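You operate a simulated robot arm through the tools that you are given. There is no shell and no other tool. Be economical: measure what you need, move in short steps, check, and stop when the job is done.

You run a simulated robot arm. Do the job below in one go: nothing can be reset, and whatever is moved stays where it is left.

JOB
Take the biscuit from the feed table and leave it on the coated slab there.

The check looks at the end state, three seconds after you hand in, the way a careful person would. Anything else that was tipped, shoved, dropped, spilled or broken makes it a failure.

ROBOT AND FRAMES
A 7-joint arm with a two-finger parallel gripper, fixed in place. Base frame: the origin is at the foot of the arm, x ahead of it, y to its left, z up; the work surface is at about z = 0. Lengths are in mm, angles in degrees, forces in N, time in s.
With the tool pointing down near the work surface it reaches from about 220 to 580 mm from the base axis. Its first joint turns from -66.0 to 66.0 degrees. Payload 2.5 kg.
Tool frame: the origin (TCP) lies between the finger pads and is the grasp point; the fingertips stand 23 mm ahead of it; z points along the fingers, y is the line along which they close. The gripper opens to 94 mm. The fingers are 38 mm wide and 10 mm thick; the gripper's body (54 by 96 mm) begins 39 mm behind the TCP.
Orientation is told as [roll, pitch, yaw] about the base's x, y, z axes, in that order, counted from this pose: with the fingers straight down and closing along the base's y, the tool's x points along the base's -x, its y along +y and its z along -z.

CONTROLS
- The arm moves only by the tool move_arm. Its argument "increments" is a list of rows, each a list of 7 numbers: the shift along the tool's x, y, z in mm, then the turn, a rotation vector about the tool's x, y, z in degrees, then the finger opening in mm, from 0 to 94. In form: [[tx, ty, tz, ax, ay, az, hand], ...]. A call has 1 to 20 rows; each row shifts and turns the commanded pose from where the row before left it, along the tool's axes as they then stand. Rows are played at 5 a second. More than 50 mm and 8.6 degrees between two rows, or a gripper value outside its range, and nothing of the call is played. Where a pose cannot be reached the arm comes as near as it can. A force on the tool above 40 N (or 10 N above the force at the start of the call, whichever is more), or a blocked arm, ends the call early, and 0.2 s more pass. The fingers move at their own pace (about 108 mm/s each) and stop on an object; they squeeze with about 32 N. The grip force told is the motor's: it shows also when the fingers shut on nothing. Time passes only in rows, and 0.2 s behind the last, so rows that do not move let the fingers close. The reply holds the time, the measured pose of the TCP, the force on the tool along the base axes, the opening and the grip force, in the units named above and with some noise.
- Cameras (640 x 400 px; columns grow to the right, rows downward): "scene" is fixed at [103.4, -393.3, 544.8]; the picture's right is [0.91, -0.42, 0.00], its down [-0.21, -0.46, -0.86] and it looks along [0.36, 0.78, -0.51] (base axes); focal length 352 px, centre (320, 200). "wrist" rides on the gripper at [86, 16, -74] in the tool frame; the picture's right is [-0.18, 0.98, 0.00], its down [-0.58, -0.11, -0.81] and it looks along [-0.79, -0.15, 0.59] (tool axes); focal length 243 px, centre (320, 200). There is no depth. A picture from a camera that has moved, and an enlarged one, comes with that camera's place and axes in the base frame and with its lens. The place of the scene camera against the robot may be out by one fixed shift of up to 12 mm in any direction.
- capture(camera): a new picture of that camera. The clock stands still meanwhile.
- close_up(camera, box): a new picture of the part [left, top, right, bottom] of that camera's present view, enlarged. The clock stands still meanwhile.
- job_done(): hands the job in; it is judged then, once.

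Work in short steps. Places have to be worked out from the pictures, the camera data and where the tool is seen: move nearer, look again, correct. Check each grasp and each placing, and mend what went wrong. You have 90 turns and 38 pictures in all, those below and enlarged ones among them. Open the gripper and draw the arm clear of the work before you hand the job in, unless the task says otherwise; then end with one line.

The tools are called as a command line: name --pt "numbers of a row" for each row, then --argument value for the rest, lists and objects as JSON in quotes. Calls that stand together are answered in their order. move_arm: Moves the arm, as the interface text tells. Its arguments: {"type":"object","properties":{"increments":{"type":"array","items":{"type":"array","items":{"type":"number"}}}},"required":["increments"]} The other tools are called the same way: capture (camera) takes a picture; close_up (camera, box) takes an enlarged picture of a part of a camera's view; job_done () hands the job in.

At the start:

```text
t: 0.0
eef_pos: [443.3, 54.3, 232.9]
tool_rot: [0.1, 0.0, 0.0]
wrist_force: [0.0, 0.0, -0.1]
finger_gap: 93.8
finger_force: 0.0
```

scene: 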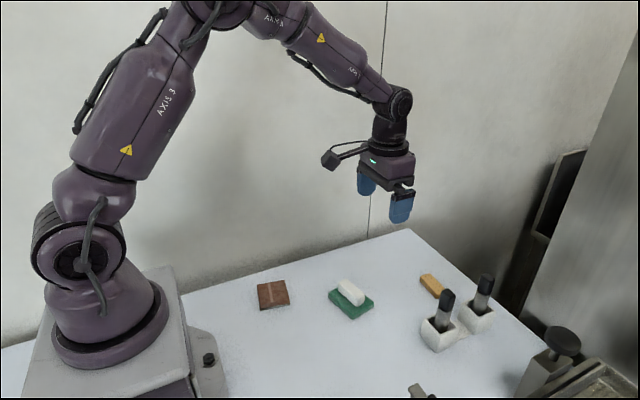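
wrist: 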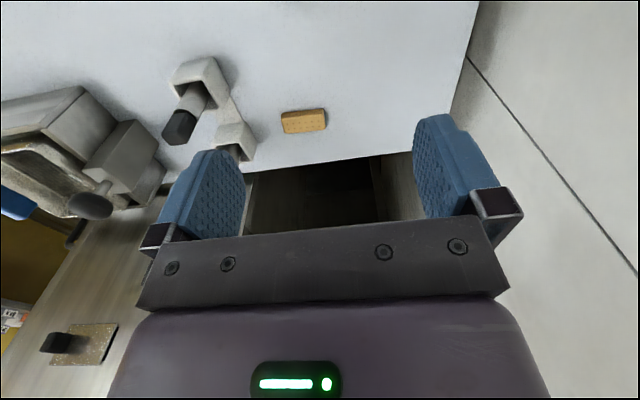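

I'll take enlarged views of the table to identify the biscuit and the coated slab.

close_up --camera "scene" --box '[230, 250, 390, 350]'

close_up --camera "scene" --box '[380, 250, 620, 400]'

```text
4.00 times, centred on (310, 300) of scene
camera zoom: at [103.4, -393.3, 544.8], right [0.91, -0.42, 0.0], down [-0.21, -0.46, -0.86], along [0.36, 0.78, -0.51], focal length 1409 px, centre (360, -200)
```

zoom: 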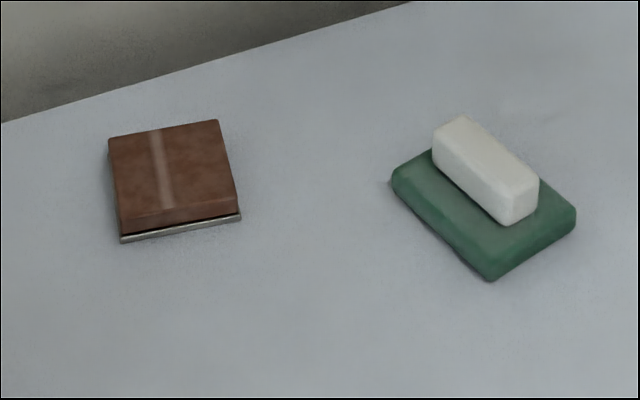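

```text
2.67 times, centred on (500, 325) of scene
camera zoom: at [103.4, -393.3, 544.8], right [0.91, -0.42, 0.0], down [-0.21, -0.46, -0.86], along [0.36, 0.78, -0.51], focal length 939 px, centre (-160, -133)
```

zoom: 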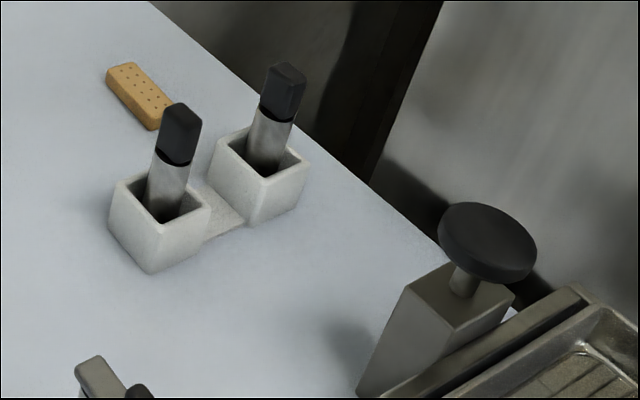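

The brown block (about 232,117) sits on a metal plate, and the green slab (about 376,46) carries a white bar. The biscuit is near (548,4). I'll zoom in further to decide which slab is the coated one, and look at the rest of the scene.

close_up --camera "scene" --box '[248, 270, 304, 318]'

close_up --camera "scene" --box '[320, 268, 384, 324]'

close_up --camera "scene" --box '[400, 260, 464, 310]'

close_up --camera "wrist" --box '[0, 60, 240, 380]'

```text
8.33 times, centred on (276, 294) of scene
camera zoom: at [103.4, -393.3, 544.8], right [0.91, -0.42, 0.0], down [-0.21, -0.46, -0.86], along [0.36, 0.78, -0.51], focal length 2936 px, centre (687, -583)
```

zoom: 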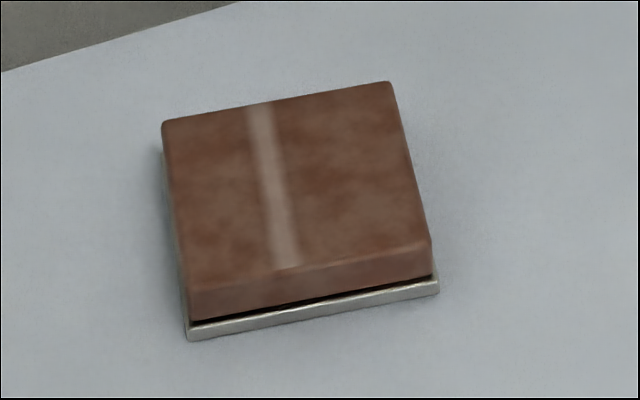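

```text
7.14 times, centred on (352, 296) of scene
camera zoom: at [103.4, -393.3, 544.8], right [0.91, -0.42, 0.0], down [-0.21, -0.46, -0.86], along [0.36, 0.78, -0.51], focal length 2516 px, centre (91, -486)
```

zoom: 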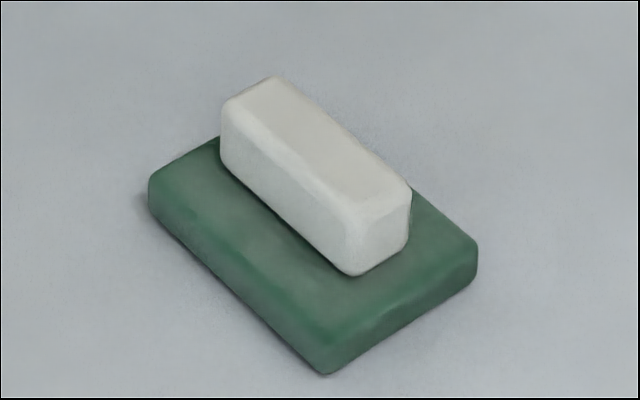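

```text
8.00 times, centred on (432, 285) of scene
camera zoom: at [103.4, -393.3, 544.8], right [0.91, -0.42, 0.0], down [-0.21, -0.46, -0.86], along [0.36, 0.78, -0.51], focal length 2818 px, centre (-576, -480)
```

zoom: 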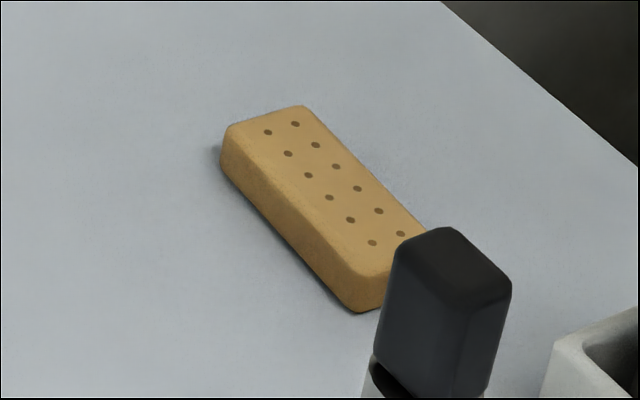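

```text
1.25 times, centred on (120, 220) of wrist
camera zoom: at [357.2, 69.4, 308.6], right [0.18, 0.98, 0.0], down [0.58, -0.11, 0.81], along [0.79, -0.15, -0.59], focal length 303 px, centre (570, 175)
```

zoom: 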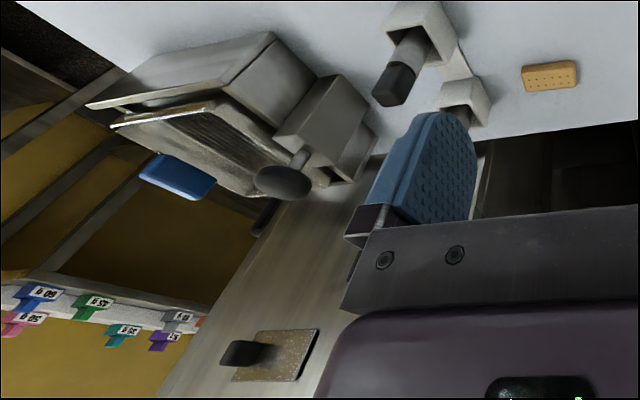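

The wrist picture is upside-down-ish (top is near), and puts the biscuit near (564,5). I'll draw back and to the right to see the rest of the feed table before choosing the slab.

move_arm --pt "36 -20 0 0 0 0 94" --pt "36 -20 0 0 0 0 94" --pt "36 -20 0 0 0 0 94" --pt "36 -20 0 0 0 0 94" --pt "0 0 0 0 0 0 94"

capture --camera "wrist"

capture --camera "scene"

```text
t: 1.2
eef_pos: [295.2, -28.8, 232.6]
tool_rot: [0.0, 0.0, 0.0]
wrist_force: [0.6, 0.0, -0.3]
finger_gap: 94.1
finger_force: 0.1
```

```text
29 pictures are left
camera wrist: at [209.5, -13.1, 307.6], right [0.18, 0.98, 0.0], down [0.58, -0.11, 0.81], along [0.79, -0.15, -0.59], focal length 243 px, centre (320, 200)
```

wrist: 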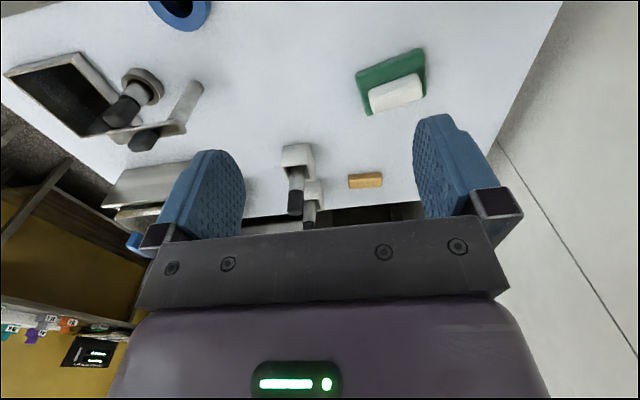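

```text
28 pictures are left
```

scene: 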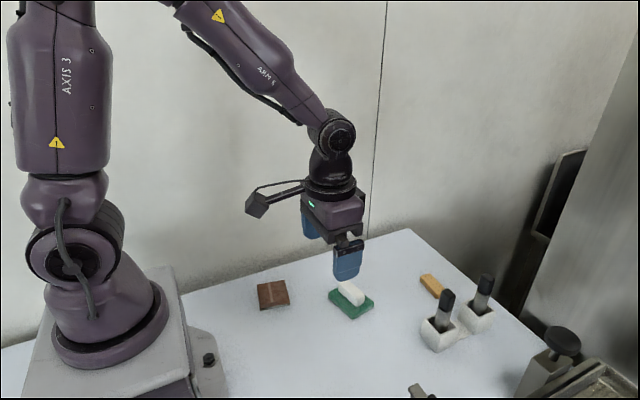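

There is more on the right: a box, a machine with levers and a blue ring. I'll move right to see that region.

move_arm --pt "0 -40 0 0 0 0 94" --pt "0 -40 0 0 0 0 94" --pt "0 -40 0 0 0 0 94" --pt "0 -40 0 0 0 0 94" --pt "0 0 0 0 0 0 94"

capture --camera "wrist"

```text
t: 2.4
eef_pos: [297.1, -186.1, 234.9]
tool_rot: [0.0, 0.0, -0.1]
wrist_force: [0.2, -0.1, -0.7]
finger_gap: 93.5
finger_force: 0.1
```

```text
27 pictures are left
camera wrist: at [211.1, -171.2, 310.3], right [0.18, 0.98, 0.0], down [0.58, -0.11, 0.81], along [0.79, -0.15, -0.59], focal length 243 px, centre (320, 200)
```

wrist: 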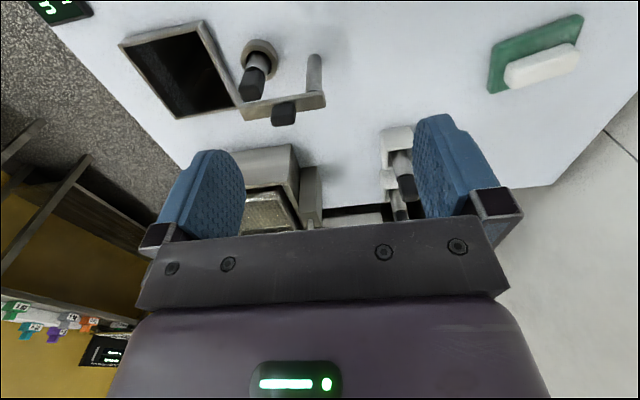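

I'll enlarge the machine area, and draw back a bit to see the near part with the blue ring.

close_up --camera "wrist" --box '[100, 0, 360, 220]'

move_arm --pt "20 30 -30 0 0 0 94" --pt "20 30 -30 0 0 0 94" --pt "10 20 -30 0 0 0 94" --pt "0 0 0 0 0 0 94"

capture --camera "wrist"

```text
1.82 times, centred on (230, 110) of wrist
camera zoom: at [211.1, -171.2, 310.3], right [0.18, 0.98, 0.0], down [0.58, -0.11, 0.81], along [0.79, -0.15, -0.59], focal length 441 px, centre (484, 364)
```

zoom: 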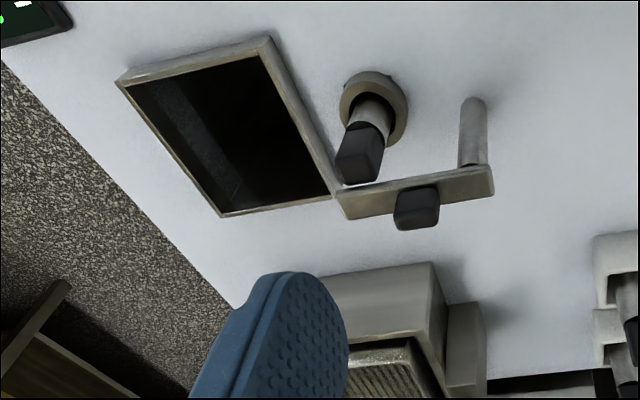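

```text
t: 3.4
eef_pos: [247.8, -105.7, 325.2]
tool_rot: [0.0, 0.1, -0.1]
wrist_force: [-0.1, -0.3, 0.5]
finger_gap: 94.0
finger_force: 0.1
```

```text
25 pictures are left
camera wrist: at [161.0, -91.0, 400.9], right [0.18, 0.98, 0.0], down [0.58, -0.11, 0.81], along [0.79, -0.15, -0.59], focal length 243 px, centre (320, 200)
```

wrist: 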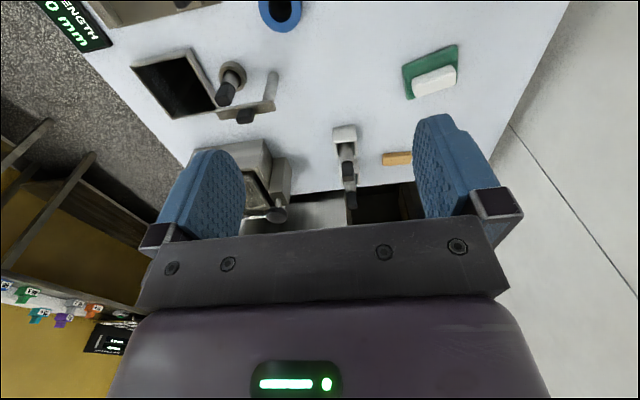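

The bench also holds a hatch, dial posts, a blue ring and something near the foot on the right. I'll turn the tool to look towards -y over that near region so no candidate slab is missed.

move_arm --pt "0 30 0 0 0 8 94" --pt "0 30 0 0 0 8 94" --pt "0 30 0 0 0 8 94" --pt "0 20 0 0 0 8 94" --pt "0 20 0 0 0 8 94" --pt "0 10 0 0 0 8 94" --pt "0 0 0 0 0 8 94" --pt "0 0 0 0 0 8 94" --pt "0 0 0 0 0 8 94" --pt "0 0 0 0 0 0 94" --pt "0 0 0 0 0 0 94"

capture --camera "wrist"

```text
t: 5.8
eef_pos: [286.1, 24.9, 322.0]
tool_rot: [0.1, 0.1, -72.2]
wrist_force: [0.0, 0.1, -0.2]
finger_gap: 93.9
finger_force: 0.1
```

```text
24 pictures are left
camera wrist: at [276.1, 111.9, 398.0], right [0.99, 0.13, 0.0], down [0.08, -0.59, 0.81], along [0.1, -0.8, -0.59], focal length 243 px, centre (320, 200)
```

wrist: 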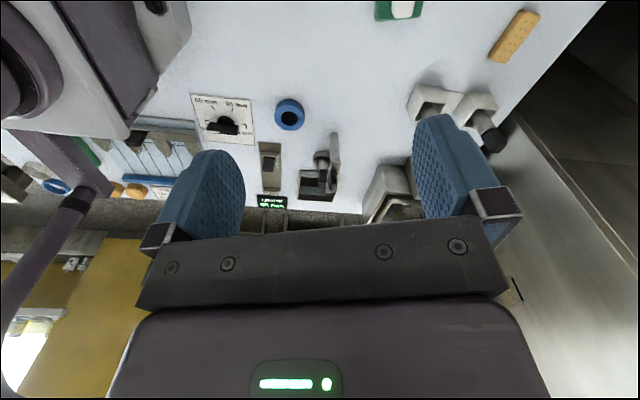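

A second area shows on the left with small items, plus a labelled panel. I'll enlarge both.

close_up --camera "wrist" --box '[0, 110, 200, 235]'

close_up --camera "wrist" --box '[180, 80, 370, 215]'

```text
3.20 times, centred on (100, 172) of wrist
camera zoom: at [276.1, 111.9, 398.0], right [0.99, 0.13, 0.0], down [0.08, -0.59, 0.81], along [0.1, -0.8, -0.59], focal length 776 px, centre (1024, 288)
```

zoom: 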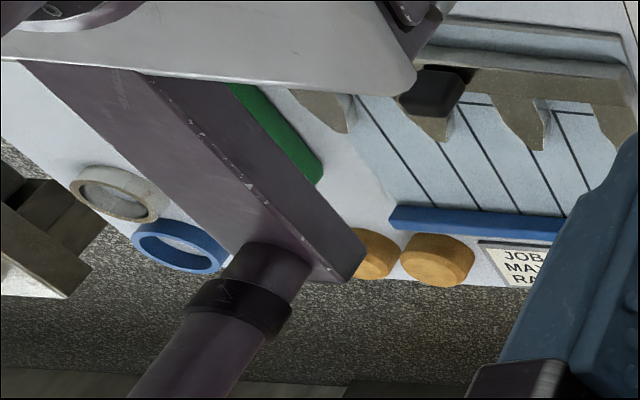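

```text
2.96 times, centred on (275, 148) of wrist
camera zoom: at [276.1, 111.9, 398.0], right [0.99, 0.13, 0.0], down [0.08, -0.59, 0.81], along [0.1, -0.8, -0.59], focal length 719 px, centre (453, 356)
```

zoom: 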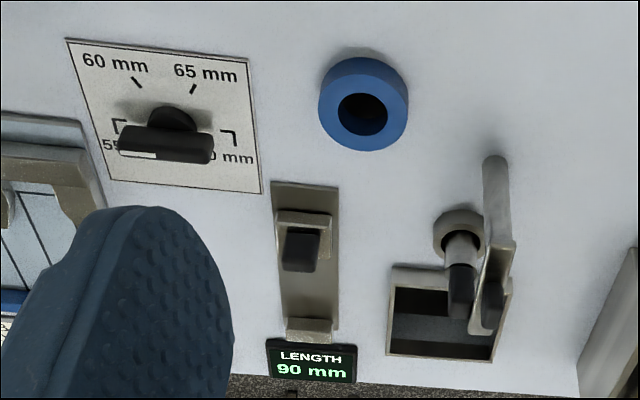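

There is a label card ("JOB MAX RA...") hidden by the finger, which may name things. I'll turn a little further to read it.

move_arm --pt "0 0 0 0 0 8 94" --pt "0 0 0 0 0 8 94" --pt "0 0 0 0 0 8 94" --pt "0 0 0 0 0 0 94"

close_up --camera "wrist" --box '[0, 60, 420, 240]'

```text
t: 6.8
eef_pos: [286.4, 26.0, 322.4]
tool_rot: [-0.1, 0.0, -96.1]
wrist_force: [0.1, 0.8, 0.6]
finger_gap: 94.0
finger_force: 0.0
```

```text
1.52 times, centred on (210, 150) of wrist
camera zoom: at [312.4, 108.7, 398.1], right [0.96, -0.29, 0.0], down [-0.17, -0.57, 0.81], along [-0.23, -0.77, -0.59], focal length 370 px, centre (488, 276)
```

zoom: 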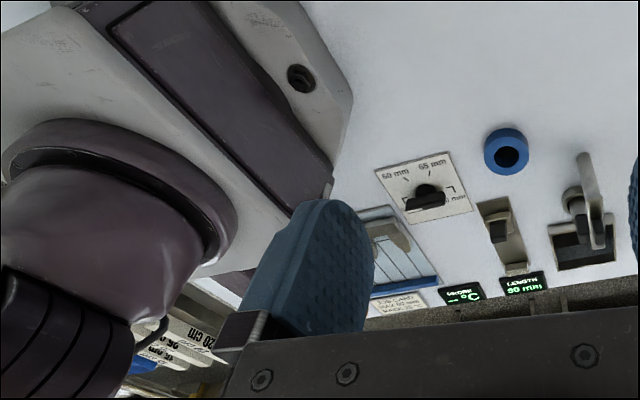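

close_up --camera "wrist" --box '[225, 240, 297, 285]'

close_up --camera "wrist" --box '[225, 195, 385, 285]'

```text
8.89 times, centred on (261, 262) of wrist
camera zoom: at [312.4, 108.7, 398.1], right [0.96, -0.29, 0.0], down [-0.17, -0.57, 0.81], along [-0.23, -0.77, -0.59], focal length 2157 px, centre (844, -356)
```

zoom: 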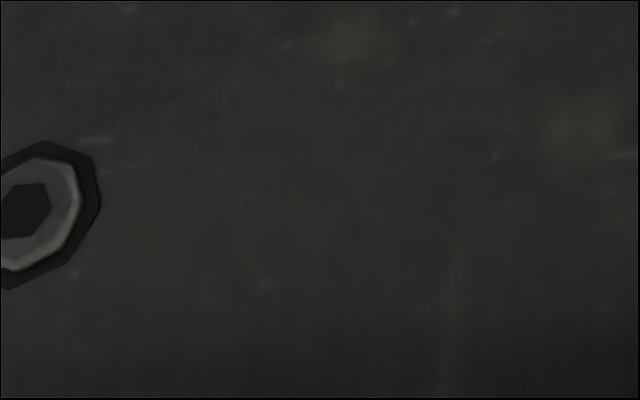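

```text
4.00 times, centred on (305, 240) of wrist
camera zoom: at [312.4, 108.7, 398.1], right [0.96, -0.29, 0.0], down [-0.17, -0.57, 0.81], along [-0.23, -0.77, -0.59], focal length 970 px, centre (380, 40)
```

zoom: 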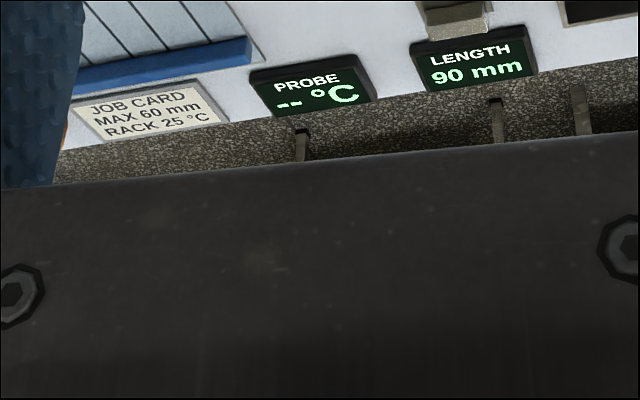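

The job card belongs to another station. On this table, the brown slab (coating visible over a steel plate) is the free candidate, and the green one already carries a white bar. I'll view the brown one closely with the wrist camera.

move_arm --pt "37 -12 24 0 0 0 94" --pt "37 -12 24 0 0 0 94" --pt "37 -12 24 0 0 0 94" --pt "37 -12 24 0 0 0 94" --pt "37 -12 24 0 0 0 94" --pt "0 0 0 0 0 0 94"

capture --camera "wrist"

```text
t: 7.7
eef_pos: [265.7, 135.2, 247.4]
tool_rot: [0.0, -0.7, -97.4]
wrist_force: [-0.8, -3.7, -2.0]
finger_gap: 94.2
finger_force: 0.0
stopped in row 4: the force on the tool passed its limit (the readings are from after the stop); the commanded pose is now the measured one
```

```text
18 pictures are left
camera wrist: at [293.7, 219.1, 321.1], right [0.95, -0.31, 0.0], down [-0.18, -0.55, 0.81], along [-0.25, -0.77, -0.58], focal length 243 px, centre (320, 200)
```

wrist: 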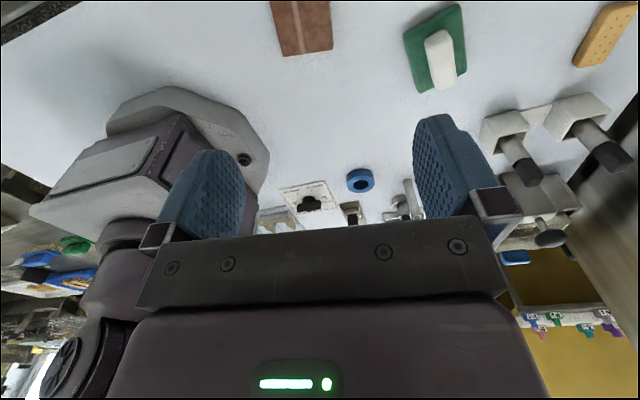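

The stop came as the wrist camera met the back wall (y≈225+), so I'll keep it away from there. Comparing views, the scene camera is off by about (+10,+4), which puts the brown slab centre near (245,127), about 58x56 mm. The biscuit is near (558,7) lying along y, so I'll back off and go to view it.

move_arm --pt "-40 0 0 0 0 0 70" --pt "0 35 0 0 0 0 70" --pt "0 36 0 0 0 0 70" --pt "0 36 0 0 0 0 70" --pt "0 36 10 0 0 0 70" --pt "0 35 20 0 0 0 70" --pt "0 35 20 0 0 0 70" --pt "0 35 20 0 0 0 70" --pt "0 30 20 0 0 0 70" --pt "0 0 20 0 0 0 70" --pt "0 0 0 0 0 0 70" --pt "0 0 0 0 0 0 70"

capture --camera "wrist"

```text
t: 10.3
eef_pos: [538.0, 57.8, 139.8]
tool_rot: [0.1, -0.7, -97.4]
wrist_force: [-0.1, 0.3, -0.5]
finger_gap: 69.9
finger_force: 0.2
```

```text
17 pictures are left
camera wrist: at [565.1, 142.0, 213.2], right [0.95, -0.31, 0.0], down [-0.18, -0.55, 0.81], along [-0.25, -0.77, -0.58], focal length 243 px, centre (320, 200)
```

wrist: 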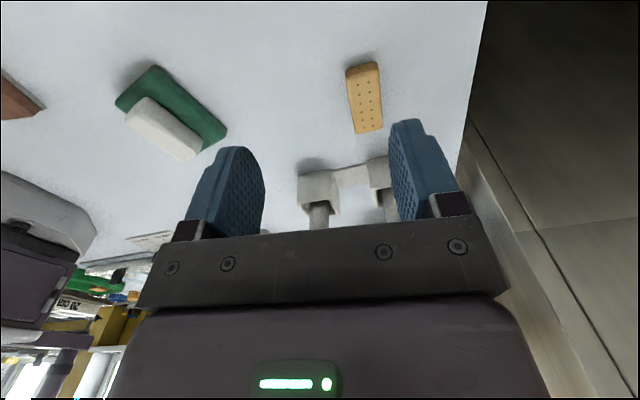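

The biscuit is at about (564,8.5), around 64 by 26 mm, with its long axis at yaw ≈ -94. I'll align above it at z≈55 and look again.

move_arm --pt "-15 11 15 0 0 -2 70" --pt "-15 11 15 0 0 -1.5 70" --pt "-15.5 10 15 0 0 0 70" --pt "0 0 20 0 0 0 70" --pt "0 0 20 0 0 0 70" --pt "0 0 0 0 0 0 70"

capture --camera "wrist"

close_up --camera "scene" --box '[380, 200, 508, 320]'

```text
t: 11.7
eef_pos: [566.5, 9.9, 56.7]
tool_rot: [0.1, -0.7, -94.1]
wrist_force: [-0.5, -0.4, -1.0]
finger_gap: 70.0
finger_force: 0.0
```

```text
16 pictures are left
camera wrist: at [588.6, 94.7, 129.9], right [0.97, -0.25, 0.0], down [-0.15, -0.56, 0.81], along [-0.2, -0.79, -0.58], focal length 243 px, centre (320, 200)
```

wrist: 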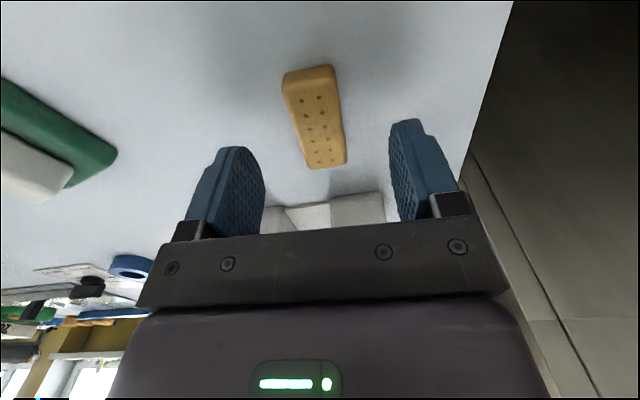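

```text
3.33 times, centred on (444, 260) of scene
camera zoom: at [103.4, -393.3, 544.8], right [0.91, -0.42, 0.0], down [-0.21, -0.46, -0.86], along [0.36, 0.78, -0.51], focal length 1174 px, centre (-93, 0)
```

zoom: 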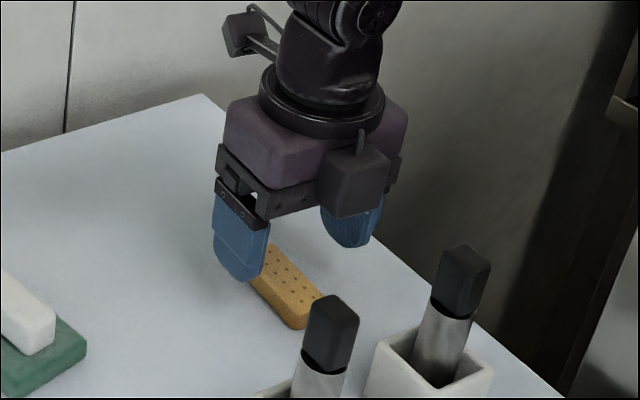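

The alignment is good: biscuit centre (566,7), long axis at about -95, TCP at (566.5,9.9). Fingertips are 23 mm ahead of the TCP, so I'll descend to z≈27 and close.

move_arm --pt "-3 0 10 0 0 0 70" --pt "0 0 10 0 0 0 70" --pt "0 0 9.5 0 0 0 70" --pt "0 0 0 0 0 0 70" --pt "0 0 0 0 0 0 50" --pt "0 0 0 0 0 0 24" --pt "0 0 0 0 0 0 20" --pt "0 0 0 0 0 0 20"

capture --camera "wrist"

```text
t: 13.5
eef_pos: [565.2, 4.2, 25.1]
tool_rot: [0.1, -0.7, -94.0]
wrist_force: [-0.1, 1.0, -1.0]
finger_gap: 26.6
finger_force: 13.8
```

```text
14 pictures are left
camera wrist: at [587.7, 90.1, 98.9], right [0.97, -0.25, 0.0], down [-0.15, -0.56, 0.81], along [-0.2, -0.79, -0.58], focal length 243 px, centre (320, 200)
```

wrist: 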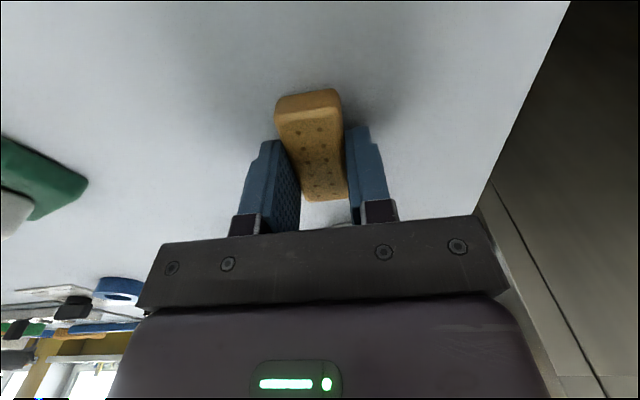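

The biscuit is held: gap 26.6 mm, grip force 13.8. I'll lift straight up and check.

move_arm --pt "0 0 -10 0 0 0 20" --pt "0 0 -25 0 0 0 20" --pt "0 0 -30 0 0 0 20" --pt "0 0 -35 0 0 0 20" --pt "0 0 -30 0 0 0 20" --pt "0 0 0 0 0 0 20"

capture --camera "wrist"

```text
t: 14.9
eef_pos: [567.7, 8.4, 156.5]
tool_rot: [0.1, -0.7, -94.0]
wrist_force: [-0.7, -0.5, 0.5]
finger_gap: 26.8
finger_force: 14.0
```

```text
13 pictures are left
camera wrist: at [588.7, 93.8, 230.3], right [0.97, -0.25, 0.0], down [-0.15, -0.56, 0.81], along [-0.2, -0.79, -0.58], focal length 243 px, centre (320, 200)
```

wrist: 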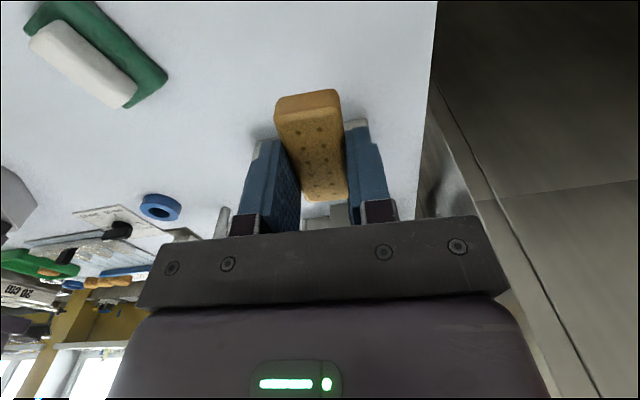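

The biscuit is firmly held. I'll rotate in place to yaw ≈ -10 to match the slab's edges and keep the camera off the wall.

move_arm --pt "0 0 0 0 0 -7.6 20" --pt "0 0 0 0 0 -7.6 20" --pt "0 0 0 0 0 -7.6 20" --pt "0 0 0 0 0 -7.6 20" --pt "0 0 0 0 0 -7.6 20" --pt "0 0 0 0 0 -7.6 20" --pt "0 0 0 0 0 -7.6 20" --pt "0 0 0 0 0 -7.6 20" --pt "0 0 0 0 0 -7.6 20" --pt "0 0 0 0 0 -7.6 20" --pt "0 0 0 0 0 -8 20" --pt "0 0 0 0 0 0 20"

```text
t: 17.5
eef_pos: [563.4, 7.9, 155.0]
tool_rot: [-0.7, -0.2, -9.9]
wrist_force: [0.0, 0.0, -0.4]
finger_gap: 26.9
finger_force: 14.0
```

The turn is done and the biscuit is still held. Now I'll travel at this height to above the brown slab, then check with the scene camera.

move_arm --pt "36.9 7 0 0 0 0 20" --pt "36.9 7 0 0 0 0 20" --pt "36.9 7 0 0 0 0 20" --pt "36.9 7 0 0 0 0 20" --pt "36.9 7 0 0 0 0 20" --pt "36.9 7 0 0 0 0 20" --pt "36.9 7 0 0 0 0 20" --pt "36.9 7 0 0 0 0 20" --pt "36.9 7 0 0 0 0 20" --pt "0 0 0 0 0 0 20" --pt "0 0 0 0 0 0 20"

close_up --camera "scene" --box '[192, 200, 352, 320]'

```text
t: 19.9
eef_pos: [245.4, 123.7, 152.7]
tool_rot: [-0.7, -0.2, -10.0]
wrist_force: [1.2, 0.3, -0.5]
finger_gap: 27.2
finger_force: 14.0
```

```text
3.33 times, centred on (272, 260) of scene
camera zoom: at [103.4, -393.3, 544.8], right [0.91, -0.42, 0.0], down [-0.21, -0.46, -0.86], along [0.36, 0.78, -0.51], focal length 1174 px, centre (480, 0)
```

zoom: 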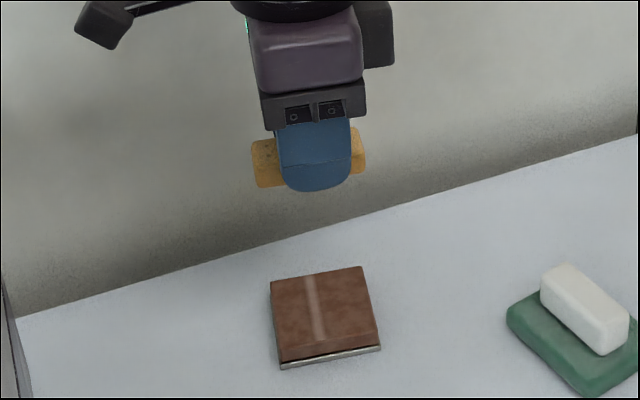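

It lines up in the column direction. I'll descend to z≈65 (biscuit about 22 mm above the slab) and recheck.

move_arm --pt "0 0 25 0 0 0 20" --pt "0 0 25 0 0 0 20" --pt "0 0 20 0 0 0 20" --pt "0 0 18 0 0 0 20" --pt "0 0 0 0 0 0 20" --pt "0 0 0 0 0 0 20"

close_up --camera "scene" --box '[232, 245, 312, 315]'

```text
t: 21.3
eef_pos: [247.9, 123.6, 67.0]
tool_rot: [-0.7, -0.2, -10.0]
wrist_force: [-0.7, 0.9, -0.3]
finger_gap: 27.2
finger_force: 14.0
```

```text
5.71 times, centred on (272, 280) of scene
camera zoom: at [103.4, -393.3, 544.8], right [0.91, -0.42, 0.0], down [-0.21, -0.46, -0.86], along [0.36, 0.78, -0.51], focal length 2013 px, centre (594, -257)
```

zoom: 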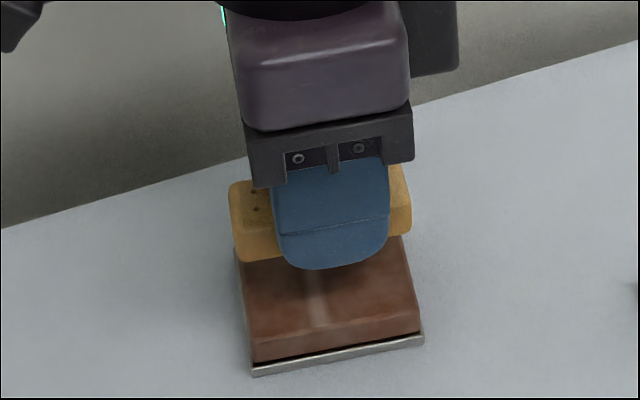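

The alignment checks out, with biscuit centre ≈ (245.5,124.5) against slab (245.5,127). I'll nudge 2 mm in +y and descend towards contact (expected TCP z≈41).

move_arm --pt "0 2 10 0 0 0 20" --pt "0 0 8 0 0 0 20" --pt "0 0 4 0 0 0 20" --pt "0 0 0 0 0 0 20" --pt "0 0 0 0 0 0 20"

close_up --camera "scene" --box '[242, 260, 302, 312]'

```text
t: 22.5
eef_pos: [246.6, 126.5, 43.0]
tool_rot: [-0.7, -0.1, -9.9]
wrist_force: [0.8, -0.1, 0.0]
finger_gap: 27.0
finger_force: 14.3
```

```text
7.69 times, centred on (272, 286) of scene
camera zoom: at [103.4, -393.3, 544.8], right [0.91, -0.42, 0.0], down [-0.21, -0.46, -0.86], along [0.36, 0.78, -0.51], focal length 2710 px, centre (689, -462)
```

zoom: 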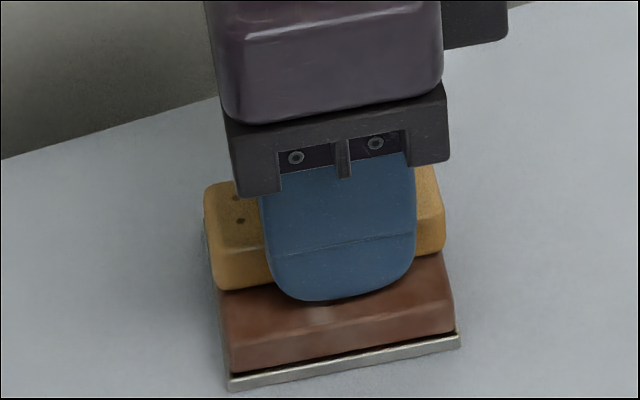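

It is almost in contact and well centred. I'll shift 2 mm in +x, then lower in 1 mm steps to feel contact.

move_arm --pt "-2 0 0 0 0 0 20" --pt "0 0 1 0 0 0 20" --pt "0 0 1 0 0 0 20" --pt "0 0 0 0 0 0 20"

```text
t: 23.5
eef_pos: [250.1, 127.1, 42.4]
tool_rot: [-0.7, -0.2, -10.0]
wrist_force: [-2.8, -2.8, 10.1]
finger_gap: 26.9
finger_force: 14.2
```

Contact is felt at z≈42 with about 10 N. I'll ease up 0.6 mm and open gently.

move_arm --pt "0 0 -0.6 0 0 0 20" --pt "0 0 0 0 0 0 28" --pt "0 0 0 0 0 0 34" --pt "0 0 0 0 0 0 44" --pt "0 0 0 0 0 0 44"

close_up --camera "scene" --box '[242, 260, 302, 312]'

```text
t: 24.7
eef_pos: [249.0, 127.3, 41.7]
tool_rot: [-0.7, -0.2, -10.0]
wrist_force: [0.5, 0.4, 0.3]
finger_gap: 44.0
finger_force: 0.0
```

```text
7.69 times, centred on (272, 286) of scene
camera zoom: at [103.4, -393.3, 544.8], right [0.91, -0.42, 0.0], down [-0.21, -0.46, -0.86], along [0.36, 0.78, -0.51], focal length 2710 px, centre (689, -462)
```

zoom: 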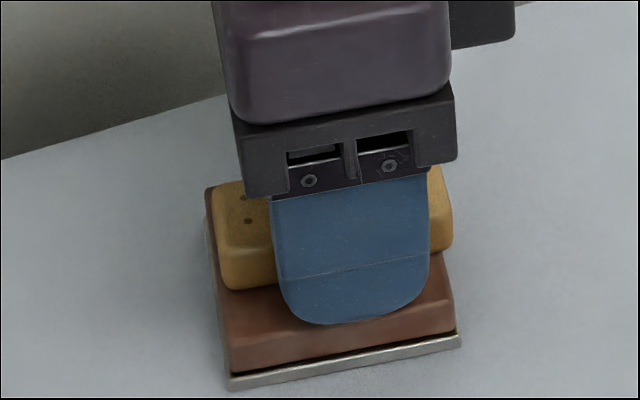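

The biscuit rests on the slab, well centred, with the fingers clear. I'll draw straight up and then away.

move_arm --pt "0 0 -10 0 0 0 46" --pt "0 0 -20 0 0 0 46" --pt "0 0 -40 0 0 0 46" --pt "0 0 -40 0 0 0 70" --pt "0 0 -40 0 0 0 90" --pt "-30 -10 -20 0 0 0 90" --pt "-40 -10 0 0 0 0 90" --pt "-40 -10 0 0 0 0 90" --pt "0 0 0 0 0 0 90"

capture --camera "scene"

close_up --camera "scene" --box '[242, 260, 302, 312]'

```text
t: 26.7
eef_pos: [350.6, 82.0, 213.7]
tool_rot: [-0.7, -0.1, -9.9]
wrist_force: [0.2, 0.6, 0.6]
finger_gap: 89.8
finger_force: 0.0
```

```text
8 pictures are left
```

scene: 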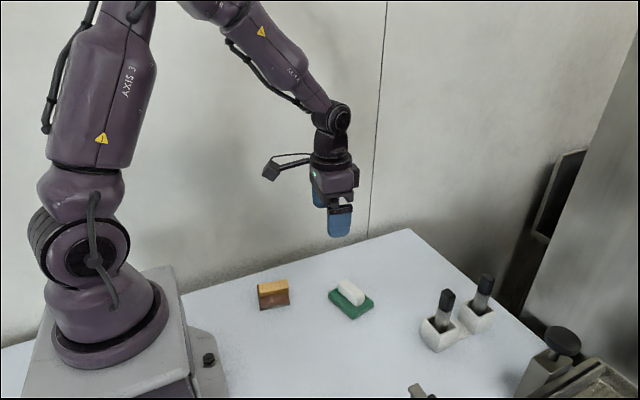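

```text
7.69 times, centred on (272, 286) of scene
camera zoom: at [103.4, -393.3, 544.8], right [0.91, -0.42, 0.0], down [-0.21, -0.46, -0.86], along [0.36, 0.78, -0.51], focal length 2710 px, centre (689, -462)
```

zoom: 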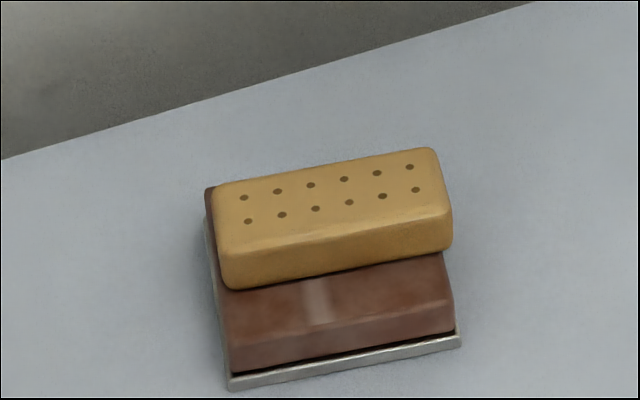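

The biscuit lies flat on the brown coated slab, everything else is undisturbed, and the arm is clear with the gripper open. Handing in.

job_done

```text
The job is handed in.
```

The biscuit is lying flat on the brown slab on the feed table. I took that to be the coated slab because a brown layer shows over its steel plate and nothing was on it. The wrist camera touched the back wall once on the way, but nothing was disturbed, and the gripper is open with the arm clear.
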